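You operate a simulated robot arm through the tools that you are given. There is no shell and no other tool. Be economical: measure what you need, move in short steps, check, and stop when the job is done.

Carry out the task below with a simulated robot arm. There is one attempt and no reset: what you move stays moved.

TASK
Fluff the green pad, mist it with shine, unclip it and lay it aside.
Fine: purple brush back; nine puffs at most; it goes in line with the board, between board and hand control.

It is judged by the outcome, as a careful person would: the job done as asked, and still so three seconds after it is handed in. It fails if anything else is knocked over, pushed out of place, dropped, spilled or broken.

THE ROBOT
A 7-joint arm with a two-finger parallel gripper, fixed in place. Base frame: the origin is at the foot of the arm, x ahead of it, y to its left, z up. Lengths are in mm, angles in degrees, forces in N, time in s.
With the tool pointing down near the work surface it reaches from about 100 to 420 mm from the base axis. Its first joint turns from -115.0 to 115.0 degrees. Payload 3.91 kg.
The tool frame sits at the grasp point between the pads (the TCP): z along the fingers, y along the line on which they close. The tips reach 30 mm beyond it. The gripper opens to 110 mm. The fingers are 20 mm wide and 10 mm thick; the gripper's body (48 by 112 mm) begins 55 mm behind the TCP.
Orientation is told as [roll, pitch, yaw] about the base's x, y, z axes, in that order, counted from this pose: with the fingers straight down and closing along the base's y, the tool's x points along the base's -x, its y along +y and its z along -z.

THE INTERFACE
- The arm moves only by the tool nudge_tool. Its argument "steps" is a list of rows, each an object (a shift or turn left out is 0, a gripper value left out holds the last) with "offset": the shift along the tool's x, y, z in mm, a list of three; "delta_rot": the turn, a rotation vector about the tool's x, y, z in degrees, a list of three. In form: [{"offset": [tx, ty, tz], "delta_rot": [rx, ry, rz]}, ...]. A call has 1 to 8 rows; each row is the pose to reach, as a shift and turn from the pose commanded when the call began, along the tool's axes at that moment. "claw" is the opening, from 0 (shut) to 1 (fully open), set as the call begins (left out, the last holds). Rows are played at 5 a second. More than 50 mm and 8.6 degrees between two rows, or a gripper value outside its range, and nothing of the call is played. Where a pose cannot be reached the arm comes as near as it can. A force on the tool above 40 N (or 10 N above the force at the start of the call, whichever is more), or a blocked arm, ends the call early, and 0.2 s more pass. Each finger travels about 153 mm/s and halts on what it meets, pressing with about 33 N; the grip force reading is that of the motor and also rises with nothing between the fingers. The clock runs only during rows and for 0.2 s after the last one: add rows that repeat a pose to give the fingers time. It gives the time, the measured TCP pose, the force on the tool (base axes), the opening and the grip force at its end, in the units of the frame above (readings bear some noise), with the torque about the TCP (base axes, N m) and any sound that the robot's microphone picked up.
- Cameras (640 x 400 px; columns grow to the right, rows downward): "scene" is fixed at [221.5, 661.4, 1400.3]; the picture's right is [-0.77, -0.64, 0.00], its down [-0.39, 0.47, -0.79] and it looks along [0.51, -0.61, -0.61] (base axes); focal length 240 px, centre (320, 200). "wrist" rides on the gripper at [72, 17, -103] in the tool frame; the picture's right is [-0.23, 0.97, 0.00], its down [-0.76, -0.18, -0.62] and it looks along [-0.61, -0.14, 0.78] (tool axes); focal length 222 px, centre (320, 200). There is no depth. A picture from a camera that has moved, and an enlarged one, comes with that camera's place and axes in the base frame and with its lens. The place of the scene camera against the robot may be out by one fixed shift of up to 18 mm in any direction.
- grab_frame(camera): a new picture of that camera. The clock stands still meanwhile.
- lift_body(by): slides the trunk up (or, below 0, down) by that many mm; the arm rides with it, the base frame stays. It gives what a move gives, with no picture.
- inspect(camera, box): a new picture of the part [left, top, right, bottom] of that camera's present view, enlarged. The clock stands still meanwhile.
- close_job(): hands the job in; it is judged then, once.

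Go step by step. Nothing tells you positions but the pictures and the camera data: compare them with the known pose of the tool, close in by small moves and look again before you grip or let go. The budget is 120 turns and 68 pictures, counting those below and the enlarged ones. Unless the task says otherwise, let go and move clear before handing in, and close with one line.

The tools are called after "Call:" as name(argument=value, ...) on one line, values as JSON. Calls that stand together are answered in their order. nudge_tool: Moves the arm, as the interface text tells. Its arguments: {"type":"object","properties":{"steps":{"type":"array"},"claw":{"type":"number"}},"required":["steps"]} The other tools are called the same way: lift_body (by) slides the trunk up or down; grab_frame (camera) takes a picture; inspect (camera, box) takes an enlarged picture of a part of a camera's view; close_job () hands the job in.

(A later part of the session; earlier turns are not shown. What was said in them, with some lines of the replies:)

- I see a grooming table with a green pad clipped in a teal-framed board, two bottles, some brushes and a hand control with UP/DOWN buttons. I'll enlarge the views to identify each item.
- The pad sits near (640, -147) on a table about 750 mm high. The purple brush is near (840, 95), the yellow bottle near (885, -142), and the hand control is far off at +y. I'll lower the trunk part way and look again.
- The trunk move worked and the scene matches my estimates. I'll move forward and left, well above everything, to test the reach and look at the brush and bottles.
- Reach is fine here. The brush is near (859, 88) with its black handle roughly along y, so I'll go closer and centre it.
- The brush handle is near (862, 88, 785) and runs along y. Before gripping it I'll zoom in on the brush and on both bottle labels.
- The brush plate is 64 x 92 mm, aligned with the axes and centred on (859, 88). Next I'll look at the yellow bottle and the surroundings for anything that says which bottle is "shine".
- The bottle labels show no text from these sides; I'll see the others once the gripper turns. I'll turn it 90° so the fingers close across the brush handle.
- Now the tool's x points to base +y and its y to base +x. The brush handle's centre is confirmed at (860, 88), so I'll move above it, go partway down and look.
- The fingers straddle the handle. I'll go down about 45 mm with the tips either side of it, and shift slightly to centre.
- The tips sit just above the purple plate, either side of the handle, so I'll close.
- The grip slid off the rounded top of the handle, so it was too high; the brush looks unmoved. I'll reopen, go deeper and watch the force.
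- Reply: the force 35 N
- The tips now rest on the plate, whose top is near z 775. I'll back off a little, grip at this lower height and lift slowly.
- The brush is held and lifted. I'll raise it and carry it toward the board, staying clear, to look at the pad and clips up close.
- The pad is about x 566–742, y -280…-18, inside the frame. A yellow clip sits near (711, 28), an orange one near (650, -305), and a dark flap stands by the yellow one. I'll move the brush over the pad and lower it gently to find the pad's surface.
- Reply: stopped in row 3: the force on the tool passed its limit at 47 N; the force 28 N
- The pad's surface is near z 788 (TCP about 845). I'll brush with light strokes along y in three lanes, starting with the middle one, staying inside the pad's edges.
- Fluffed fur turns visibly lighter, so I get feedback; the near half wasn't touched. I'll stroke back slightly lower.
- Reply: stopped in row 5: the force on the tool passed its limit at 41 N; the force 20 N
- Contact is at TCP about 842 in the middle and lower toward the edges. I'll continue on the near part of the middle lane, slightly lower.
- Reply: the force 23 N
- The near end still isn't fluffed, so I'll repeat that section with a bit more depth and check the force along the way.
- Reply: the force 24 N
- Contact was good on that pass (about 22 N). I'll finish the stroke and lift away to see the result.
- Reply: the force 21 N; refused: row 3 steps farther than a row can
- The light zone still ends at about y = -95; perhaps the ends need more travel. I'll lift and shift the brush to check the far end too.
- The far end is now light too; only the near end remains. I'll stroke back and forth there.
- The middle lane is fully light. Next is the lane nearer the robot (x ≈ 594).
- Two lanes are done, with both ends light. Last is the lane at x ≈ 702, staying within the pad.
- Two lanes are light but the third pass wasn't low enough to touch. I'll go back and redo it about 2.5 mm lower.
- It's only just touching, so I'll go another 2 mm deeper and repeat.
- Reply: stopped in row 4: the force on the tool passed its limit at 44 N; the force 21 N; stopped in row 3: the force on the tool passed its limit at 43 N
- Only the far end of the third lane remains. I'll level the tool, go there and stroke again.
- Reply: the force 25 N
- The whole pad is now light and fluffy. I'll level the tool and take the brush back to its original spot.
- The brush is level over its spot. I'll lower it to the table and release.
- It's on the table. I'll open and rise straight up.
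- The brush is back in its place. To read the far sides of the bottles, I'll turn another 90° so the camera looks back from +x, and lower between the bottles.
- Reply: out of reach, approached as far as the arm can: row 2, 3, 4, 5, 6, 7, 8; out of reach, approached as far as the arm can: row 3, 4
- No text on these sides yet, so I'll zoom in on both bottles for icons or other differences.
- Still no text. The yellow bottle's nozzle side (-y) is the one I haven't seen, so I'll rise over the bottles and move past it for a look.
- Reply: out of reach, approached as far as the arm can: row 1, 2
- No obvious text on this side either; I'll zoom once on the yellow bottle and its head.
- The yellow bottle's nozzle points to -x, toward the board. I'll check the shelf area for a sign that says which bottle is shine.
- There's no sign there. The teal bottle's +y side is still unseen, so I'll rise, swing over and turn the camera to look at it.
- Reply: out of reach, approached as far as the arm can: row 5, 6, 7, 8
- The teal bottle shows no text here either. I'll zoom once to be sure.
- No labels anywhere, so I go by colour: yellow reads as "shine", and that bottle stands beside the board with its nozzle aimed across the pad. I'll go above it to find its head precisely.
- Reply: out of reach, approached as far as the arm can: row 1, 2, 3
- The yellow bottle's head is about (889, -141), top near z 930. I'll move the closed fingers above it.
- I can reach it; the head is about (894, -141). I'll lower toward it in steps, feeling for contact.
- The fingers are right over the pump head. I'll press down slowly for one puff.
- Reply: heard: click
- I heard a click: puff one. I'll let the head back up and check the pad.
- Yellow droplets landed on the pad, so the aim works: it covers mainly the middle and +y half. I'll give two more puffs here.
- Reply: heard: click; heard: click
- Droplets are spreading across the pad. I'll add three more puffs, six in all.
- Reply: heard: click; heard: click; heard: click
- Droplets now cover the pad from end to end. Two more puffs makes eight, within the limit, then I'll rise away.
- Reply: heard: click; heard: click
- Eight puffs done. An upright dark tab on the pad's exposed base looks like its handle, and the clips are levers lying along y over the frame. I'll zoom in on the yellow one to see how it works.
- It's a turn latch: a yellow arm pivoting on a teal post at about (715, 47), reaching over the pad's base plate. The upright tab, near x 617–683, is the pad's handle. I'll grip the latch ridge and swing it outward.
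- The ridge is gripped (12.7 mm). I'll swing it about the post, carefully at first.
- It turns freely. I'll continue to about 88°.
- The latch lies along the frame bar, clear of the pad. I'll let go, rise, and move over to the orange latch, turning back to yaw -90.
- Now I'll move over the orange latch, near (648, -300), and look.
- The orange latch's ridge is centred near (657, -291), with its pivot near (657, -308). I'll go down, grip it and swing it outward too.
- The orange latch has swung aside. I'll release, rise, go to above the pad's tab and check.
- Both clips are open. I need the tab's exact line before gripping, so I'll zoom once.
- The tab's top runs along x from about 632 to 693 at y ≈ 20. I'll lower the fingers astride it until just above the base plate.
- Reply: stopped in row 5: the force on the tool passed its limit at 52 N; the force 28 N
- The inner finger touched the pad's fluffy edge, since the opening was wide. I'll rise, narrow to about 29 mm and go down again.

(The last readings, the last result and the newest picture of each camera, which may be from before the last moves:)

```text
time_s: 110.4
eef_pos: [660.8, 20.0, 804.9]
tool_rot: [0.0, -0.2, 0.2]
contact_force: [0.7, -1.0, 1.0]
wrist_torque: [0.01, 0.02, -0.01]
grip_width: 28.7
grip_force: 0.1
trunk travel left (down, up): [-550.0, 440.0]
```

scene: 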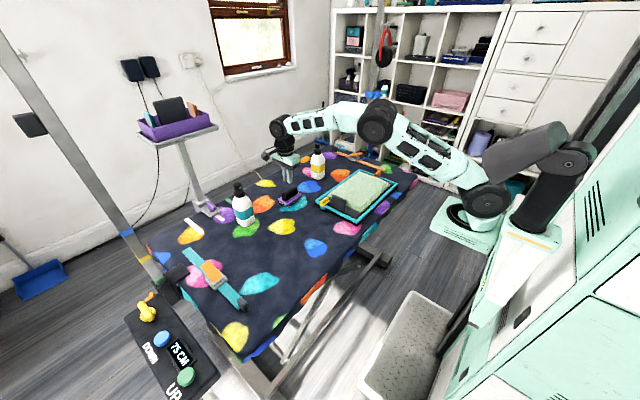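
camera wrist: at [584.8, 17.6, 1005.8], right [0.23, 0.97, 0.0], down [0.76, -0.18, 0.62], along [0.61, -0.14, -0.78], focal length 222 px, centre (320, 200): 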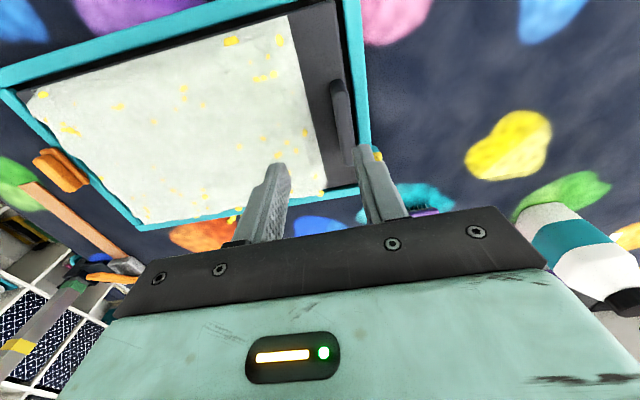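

Call:
nudge_tool(steps=[{"offset": [0, 0, 2]}, {"offset": [0, 0, 4]}, {"offset": [0, 0, 5]}])

Call:
nudge_tool(steps=[{"offset": [0, 0, 0]}, {"offset": [0, 0, 0]}, {"offset": [0, 0, 0]}], claw=0.0)

```text
time_s: 111.2
eef_pos: [662.1, 19.9, 802.1]
tool_rot: [0.1, -0.3, 0.2]
contact_force: [-2.8, -4.9, 26.8]
wrist_torque: [0.07, 0.34, 0.2]
grip_width: 28.5
grip_force: 0.2
trunk travel left (down, up): [-550.0, 440.0]
```

```text
time_s: 112.1
eef_pos: [662.7, 21.3, 801.3]
tool_rot: [0.2, -0.5, 0.1]
contact_force: [-8.2, 0.1, 19.3]
wrist_torque: [-0.52, 0.25, -0.56]
grip_width: 14.0
grip_force: 33.0
trunk travel left (down, up): [-550.0, 440.0]
stopped in row 3: the force on the tool passed its limit at 41 N (the readings are from after the stop); the commanded pose is now the measured one
```

The tab (14 mm) is gripped. I'll lift slowly and watch the load.

Call:
nudge_tool(steps=[{"offset": [0, 0, -2]}, {"offset": [0, 0, -5]}, {"offset": [0, 0, -9]}, {"offset": [0, 0, -14]}, {"offset": [0, 0, -20]}])

Call:
inspect(camera="scene", box=[305, 155, 405, 225])

```text
time_s: 113.3
eef_pos: [664.2, 21.3, 820.7]
tool_rot: [0.2, -0.5, 0.2]
contact_force: [0.1, 0.5, -2.5]
wrist_torque: [0.29, 0.01, 0.0]
grip_width: 13.8
grip_force: 32.7
trunk travel left (down, up): [-550.0, 440.0]
```

```text
5.71 times, centred on (355, 190) of scene
camera zoom: at [221.5, 661.4, 1400.3], right [-0.77, -0.64, 0.0], down [-0.39, 0.47, -0.79], along [0.51, -0.61, -0.61], focal length 1370 px, centre (120, 257)
```

zoom: 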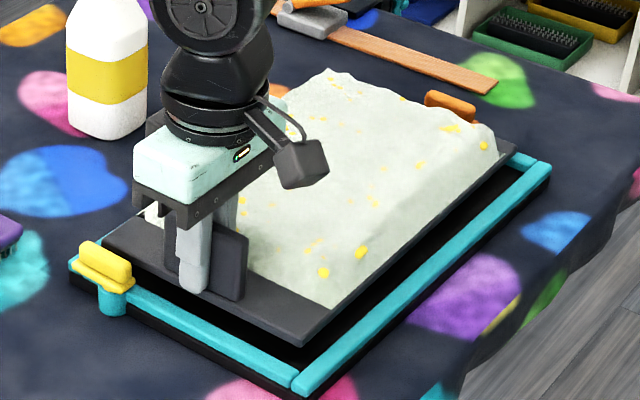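

The pad lifts level and light. I notice the board itself shifted by 10–18 mm while the latches were turned; I'll deal with that afterwards. Now I'll raise the pad and carry it along +y.

Call:
nudge_tool(steps=[{"offset": [0, 0, -20]}, {"offset": [0, 0, -45]}, {"offset": [2, 35, -50]}, {"offset": [4, 70, -50]}, {"offset": [6, 105, -50]}, {"offset": [8, 140, -50]}, {"offset": [10, 175, -50]}, {"offset": [10, 210, -50], "delta_rot": [0, 0, -1.5]}])

Call:
nudge_tool(steps=[{"offset": [0, 35, 0]}, {"offset": [0, 70, 0]}, {"offset": [0, 105, 0]}, {"offset": [0, 140, 0]}, {"offset": [0, 155, 0]}, {"offset": [0, 155, 20]}, {"offset": [0, 155, 40]}])

Call:
grab_frame(camera="scene")

```text
time_s: 115.1
eef_pos: [651.5, 231.4, 871.3]
tool_rot: [0.1, -0.4, 1.6]
contact_force: [-0.4, 0.7, -2.4]
wrist_torque: [0.32, 0.02, 0.0]
grip_width: 13.8
grip_force: 33.3
trunk travel left (down, up): [-550.0, 440.0]
```

```text
time_s: 116.7
eef_pos: [648.7, 384.3, 830.9]
tool_rot: [0.1, -0.3, 1.6]
contact_force: [-0.7, -0.1, -1.3]
wrist_torque: [0.29, -0.01, -0.04]
grip_width: 14.1
grip_force: 32.9
trunk travel left (down, up): [-550.0, 440.0]
```

```text
4 pictures are left
```

scene: 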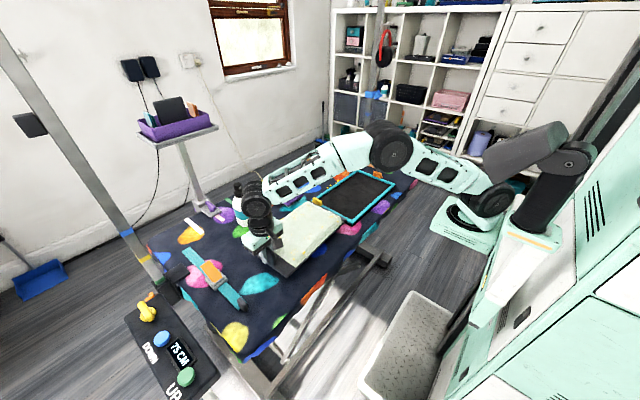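

The pad hangs in line with the board over the free stretch of table. I'll go 18 mm further for clearance, then lower until it touches.

Call:
nudge_tool(steps=[{"offset": [0, 18, 0]}, {"offset": [0, 18, 15]}, {"offset": [0, 18, 27]}, {"offset": [0, 18, 32]}, {"offset": [0, 18, 35]}])

```text
time_s: 117.9
eef_pos: [646.7, 403.8, 796.1]
tool_rot: [0.2, -0.5, 1.6]
contact_force: [-0.1, 0.3, -2.4]
wrist_torque: [0.31, 0.0, -0.02]
grip_width: 13.9
grip_force: 33.1
trunk travel left (down, up): [-550.0, 440.0]
```

Call:
nudge_tool(steps=[{"offset": [0, 0, 2]}, {"offset": [0, 0, 4]}, {"offset": [0, 0, 5]}])

```text
time_s: 118.7
eef_pos: [648.9, 402.5, 791.4]
tool_rot: [0.1, -0.3, 1.6]
contact_force: [-1.1, 0.4, -3.4]
wrist_torque: [0.32, -0.02, -0.02]
grip_width: 13.8
grip_force: 33.2
trunk travel left (down, up): [-550.0, 440.0]
```

Call:
nudge_tool(steps=[{"offset": [0, 0, 2]}, {"offset": [0, 0, 4]}])

```text
time_s: 119.3
eef_pos: [647.7, 403.7, 791.8]
tool_rot: [0.2, -0.4, 1.6]
contact_force: [-1.6, -3.0, 12.3]
wrist_torque: [-0.93, 0.93, 0.05]
grip_width: 13.7
grip_force: 33.0
trunk travel left (down, up): [-550.0, 440.0]
```

The pad is down. I'll open a little, to avoid brushing the fluff, and rise straight up.

Call:
nudge_tool(steps=[{"offset": [0, 0, -2]}, {"offset": [0, 0, -2]}, {"offset": [0, 0, -2]}, {"offset": [0, 0, -15]}, {"offset": [0, 0, -50]}, {"offset": [0, 0, -95]}], claw=0.26)

Call:
nudge_tool(steps=[{"offset": [0, -45, 0]}, {"offset": [0, -90, 0]}, {"offset": [0, -135, 0]}, {"offset": [0, -180, 0]}, {"offset": [-10, -225, 0]}, {"offset": [-40, -260, 0]}, {"offset": [-75, -290, 0]}], claw=0.0)

Call:
inspect(camera="scene", box=[220, 140, 420, 300])

```text
time_s: 120.7
eef_pos: [647.3, 402.1, 881.6]
tool_rot: [0.0, -0.4, 1.6]
contact_force: [0.2, 0.5, -0.1]
wrist_torque: [0.02, 0.01, 0.0]
grip_width: 28.7
grip_force: 0.0
trunk travel left (down, up): [-550.0, 440.0]
```

```text
time_s: 122.3
eef_pos: [726.2, 116.0, 879.6]
tool_rot: [0.1, -0.4, 1.7]
contact_force: [-0.4, 0.7, 0.3]
wrist_torque: [-0.03, -0.04, 0.01]
grip_width: 0.0
grip_force: 33.3
trunk travel left (down, up): [-550.0, 440.0]
```

```text
2.50 times, centred on (320, 220) of scene
camera zoom: at [221.5, 661.4, 1400.3], right [-0.77, -0.64, 0.0], down [-0.39, 0.47, -0.79], along [0.51, -0.61, -0.61], focal length 599 px, centre (320, 150)
```

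zoom: 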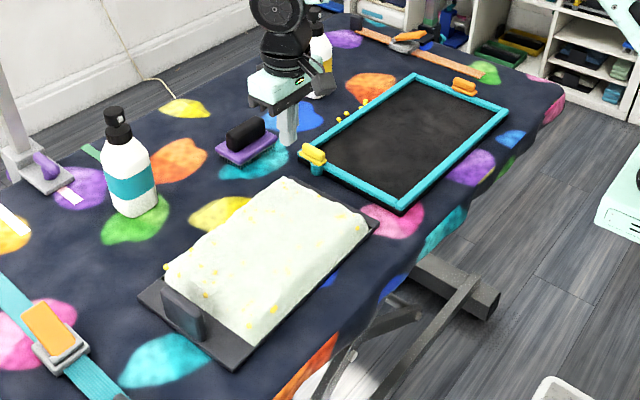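

The pad lies in line with the board, between it and the hand control, fluffed and misted. The board has slipped about 12 mm in +x and 10 mm in +y from turning the latches, so I'll nudge it back gently with closed fingertips, first along -x from its far side.

Call:
nudge_tool(steps=[{"offset": [-10, -40, 0]}, {"offset": [-25, -82, 0]}, {"offset": [-40, -124, 0]}, {"offset": [-55, -166, 0]}, {"offset": [-70, -208, 0]}, {"offset": [-80, -246, 0]}, {"offset": [-80, -246, 45]}, {"offset": [-80, -246, 90]}])

Call:
nudge_tool(steps=[{"offset": [6, 0, 0]}, {"offset": [12, 0, 0]}, {"offset": [16, 0, 0]}, {"offset": [18, 0, 0]}])

```text
time_s: 124.1
eef_pos: [816.9, -128.5, 794.0]
tool_rot: [0.2, -0.6, 1.6]
contact_force: [-0.8, -0.1, 0.7]
wrist_torque: [0.02, 0.0, -0.01]
grip_width: 0.0
grip_force: 33.1
trunk travel left (down, up): [-550.0, 440.0]
```

```text
time_s: 125.1
eef_pos: [798.9, -128.8, 793.3]
tool_rot: [0.1, -0.4, 1.6]
contact_force: [0.5, -0.2, -0.2]
wrist_torque: [0.03, -0.01, 0.0]
grip_width: 0.0
grip_force: 33.0
trunk travel left (down, up): [-550.0, 440.0]
```

Call:
nudge_tool(steps=[{"offset": [0, 0, 4]}, {"offset": [3, 0, 4]}, {"offset": [6, 0, 4]}, {"offset": [9, 0, 4]}, {"offset": [12, 0, 4]}])

```text
time_s: 126.3
eef_pos: [788.7, -126.7, 787.6]
tool_rot: [0.1, -0.4, 1.6]
contact_force: [0.7, 0.2, 0.0]
wrist_torque: [0.01, -0.01, -0.02]
grip_width: 0.1
grip_force: 33.3
trunk travel left (down, up): [-550.0, 440.0]
```

Call:
nudge_tool(steps=[{"offset": [2, 0, 0]}, {"offset": [4, 0, 0]}, {"offset": [6, 0, 0]}])

```text
time_s: 127.1
eef_pos: [782.0, -127.3, 788.3]
tool_rot: [0.1, -0.5, 1.6]
contact_force: [0.6, -0.3, -0.2]
wrist_torque: [-0.03, 0.0, -0.02]
grip_width: 0.0
grip_force: 33.2
trunk travel left (down, up): [-550.0, 440.0]
```

Call:
nudge_tool(steps=[{"offset": [2, 0, 0]}, {"offset": [4, 0, 0]}, {"offset": [4, 0, 0]}])

```text
time_s: 127.9
eef_pos: [778.6, -128.0, 788.1]
tool_rot: [0.1, -0.5, 1.6]
contact_force: [7.5, 0.8, -2.9]
wrist_torque: [-0.01, -0.14, 0.0]
grip_width: 0.0
grip_force: 32.9
trunk travel left (down, up): [-550.0, 440.0]
```

Contact: the board's edge is at x ≈ 769, against about 760 originally. I'll push about 9 mm.

Call:
nudge_tool(steps=[{"offset": [3, 0, 0]}, {"offset": [6, 0, 0]}, {"offset": [9, 0, 0]}, {"offset": [9, 0, 0]}])

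Call:
inspect(camera="scene", box=[305, 155, 405, 225])

```text
time_s: 128.9
eef_pos: [769.9, -129.5, 789.3]
tool_rot: [0.0, -0.5, 1.6]
contact_force: [14.3, 1.6, 7.2]
wrist_torque: [0.07, -0.16, -0.04]
grip_width: 0.0
grip_force: 32.8
trunk travel left (down, up): [-550.0, 440.0]
```

```text
5.71 times, centred on (355, 190) of scene
camera zoom: at [221.5, 661.4, 1400.3], right [-0.77, -0.64, 0.0], down [-0.39, 0.47, -0.79], along [0.51, -0.61, -0.61], focal length 1370 px, centre (120, 257)
```

zoom: 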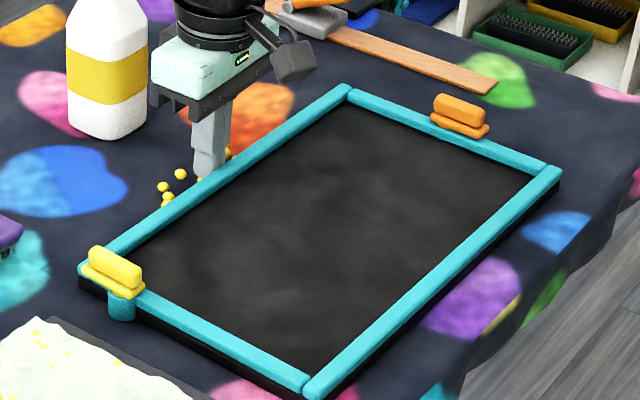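

The board is back in x; it is still about 10 mm too far in +y, with a slight turn. I'll push its near end along -y at x ≈ 600, in the gap between board and pad.

Call:
nudge_tool(steps=[{"offset": [-10, 0, 0]}, {"offset": [-10, 0, -45]}, {"offset": [-10, 0, -92]}, {"offset": [20, 40, -92]}, {"offset": [50, 80, -92]}, {"offset": [80, 120, -92]}, {"offset": [110, 160, -92]}, {"offset": [137, 190, -92]}])

```text
time_s: 130.7
eef_pos: [630.1, 55.4, 877.9]
tool_rot: [0.1, -0.5, 1.6]
contact_force: [-0.1, 1.1, -1.4]
wrist_torque: [0.01, 0.01, -0.04]
grip_width: 0.0
grip_force: 32.9
trunk travel left (down, up): [-550.0, 440.0]
```

Call:
nudge_tool(steps=[{"offset": [27, 16, 0]}, {"offset": [27, 16, 35]}])

Call:
grab_frame(camera="wrist")

```text
time_s: 131.3
eef_pos: [599.6, 72.2, 843.3]
tool_rot: [0.0, -0.4, 1.6]
contact_force: [-0.5, 0.5, -1.3]
wrist_torque: [0.0, -0.02, -0.04]
grip_width: 0.0
grip_force: 33.2
trunk travel left (down, up): [-550.0, 440.0]
```

```text
1 pictures are left
camera wrist: at [525.4, 86.8, 945.9], right [0.2, 0.98, 0.0], down [0.76, -0.16, 0.63], along [0.62, -0.12, -0.78], focal length 222 px, centre (320, 200)
```

wrist: 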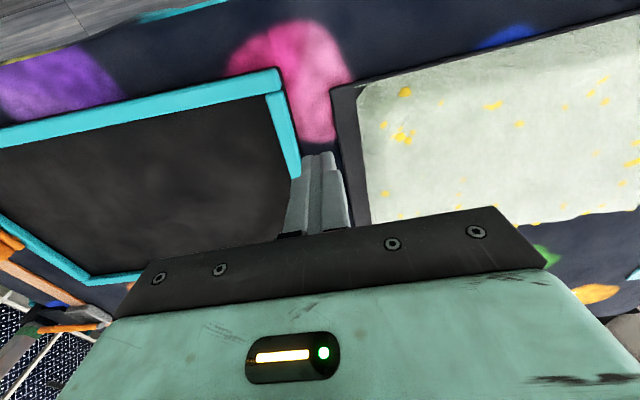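

The gap is about y 55–87 and my fingers span 62–82, so they fit. I'll go down and advance gently in -y.

Call:
nudge_tool(steps=[{"offset": [0, 0, 30]}, {"offset": [0, 0, 50]}, {"offset": [0, 0, 55]}, {"offset": [0, -3, 55]}, {"offset": [0, -5, 55]}, {"offset": [0, -5, 55]}])

```text
time_s: 132.7
eef_pos: [599.7, 66.9, 790.0]
tool_rot: [0.1, -0.4, 1.6]
contact_force: [-0.7, 0.4, 0.3]
wrist_torque: [-0.02, 0.01, 0.01]
grip_width: 0.1
grip_force: 32.7
trunk travel left (down, up): [-550.0, 440.0]
```

Call:
nudge_tool(steps=[{"offset": [0, -2, 0]}, {"offset": [0, -4, 0]}, {"offset": [0, -4, 0]}])

```text
time_s: 133.5
eef_pos: [600.4, 63.3, 789.0]
tool_rot: [0.1, -0.4, 1.6]
contact_force: [0.0, 0.0, 0.6]
wrist_torque: [0.0, -0.02, 0.03]
grip_width: 0.0
grip_force: 33.5
trunk travel left (down, up): [-550.0, 440.0]
```

Call:
nudge_tool(steps=[{"offset": [0, -2, 0]}, {"offset": [0, -4, 0]}, {"offset": [0, -4, 0]}])

```text
time_s: 134.3
eef_pos: [599.1, 60.9, 789.8]
tool_rot: [0.2, -0.4, 1.7]
contact_force: [-2.5, 7.8, -2.8]
wrist_torque: [0.19, 0.06, -0.08]
grip_width: 0.0
grip_force: 32.8
trunk travel left (down, up): [-550.0, 440.0]
```

Contact with the edge at y ≈ 51; it was originally near 42. I'll push 9 mm, then withdraw straight up.

Call:
nudge_tool(steps=[{"offset": [0, -3, 0]}, {"offset": [0, -6, 0]}, {"offset": [0, -9, 0]}, {"offset": [0, -9, 0]}, {"offset": [0, 0, 0]}])

Call:
nudge_tool(steps=[{"offset": [0, 0, -40]}, {"offset": [0, 0, -85]}, {"offset": [20, 0, -130]}, {"offset": [60, 0, -150]}, {"offset": [100, -20, -150]}, {"offset": [130, -50, -150]}])

Call:
inspect(camera="scene", box=[220, 140, 420, 300])

```text
time_s: 135.5
eef_pos: [598.8, 57.6, 789.5]
tool_rot: [0.0, -0.5, 1.6]
contact_force: [-0.3, 0.2, 0.7]
wrist_torque: [0.02, 0.02, -0.01]
grip_width: 0.0
grip_force: 32.9
trunk travel left (down, up): [-550.0, 440.0]
```

```text
time_s: 136.9
eef_pos: [468.7, 7.3, 935.6]
tool_rot: [0.2, -0.4, 1.7]
contact_force: [-0.5, 1.0, -0.4]
wrist_torque: [0.0, 0.0, 0.03]
grip_width: 0.2
grip_force: 32.9
trunk travel left (down, up): [-550.0, 440.0]
```

```text
2.50 times, centred on (320, 220) of scene
camera zoom: at [221.5, 661.4, 1400.3], right [-0.77, -0.64, 0.0], down [-0.39, 0.47, -0.79], along [0.51, -0.61, -0.61], focal length 599 px, centre (320, 150)
```

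zoom: 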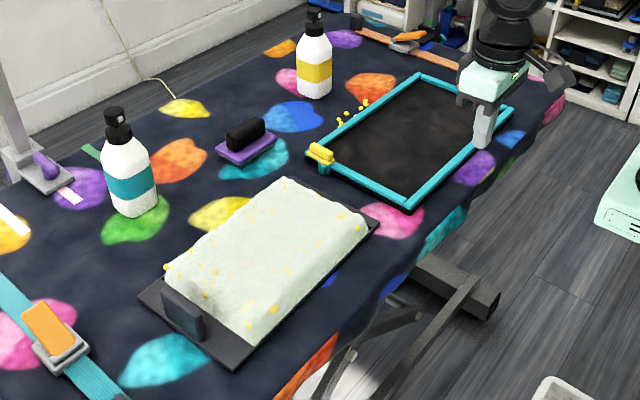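

Everything checks out: the board is back in place, the brush and bottles are where they were, and the pad lies in line between the board and the hand control. The arm is clear, so I'm handing in.

Call:
close_job()

```text
The job is handed in.
```

The green pad is fluffed, misted with eight puffs, unclipped and laid in line between the board and the hand control, and the purple brush is back in its place. Neither bottle had any writing on it, so I took the yellow one to be the shine. The board slipped about 15 mm while I turned the clips, and I pushed it back to within a few millimetres of where it was.
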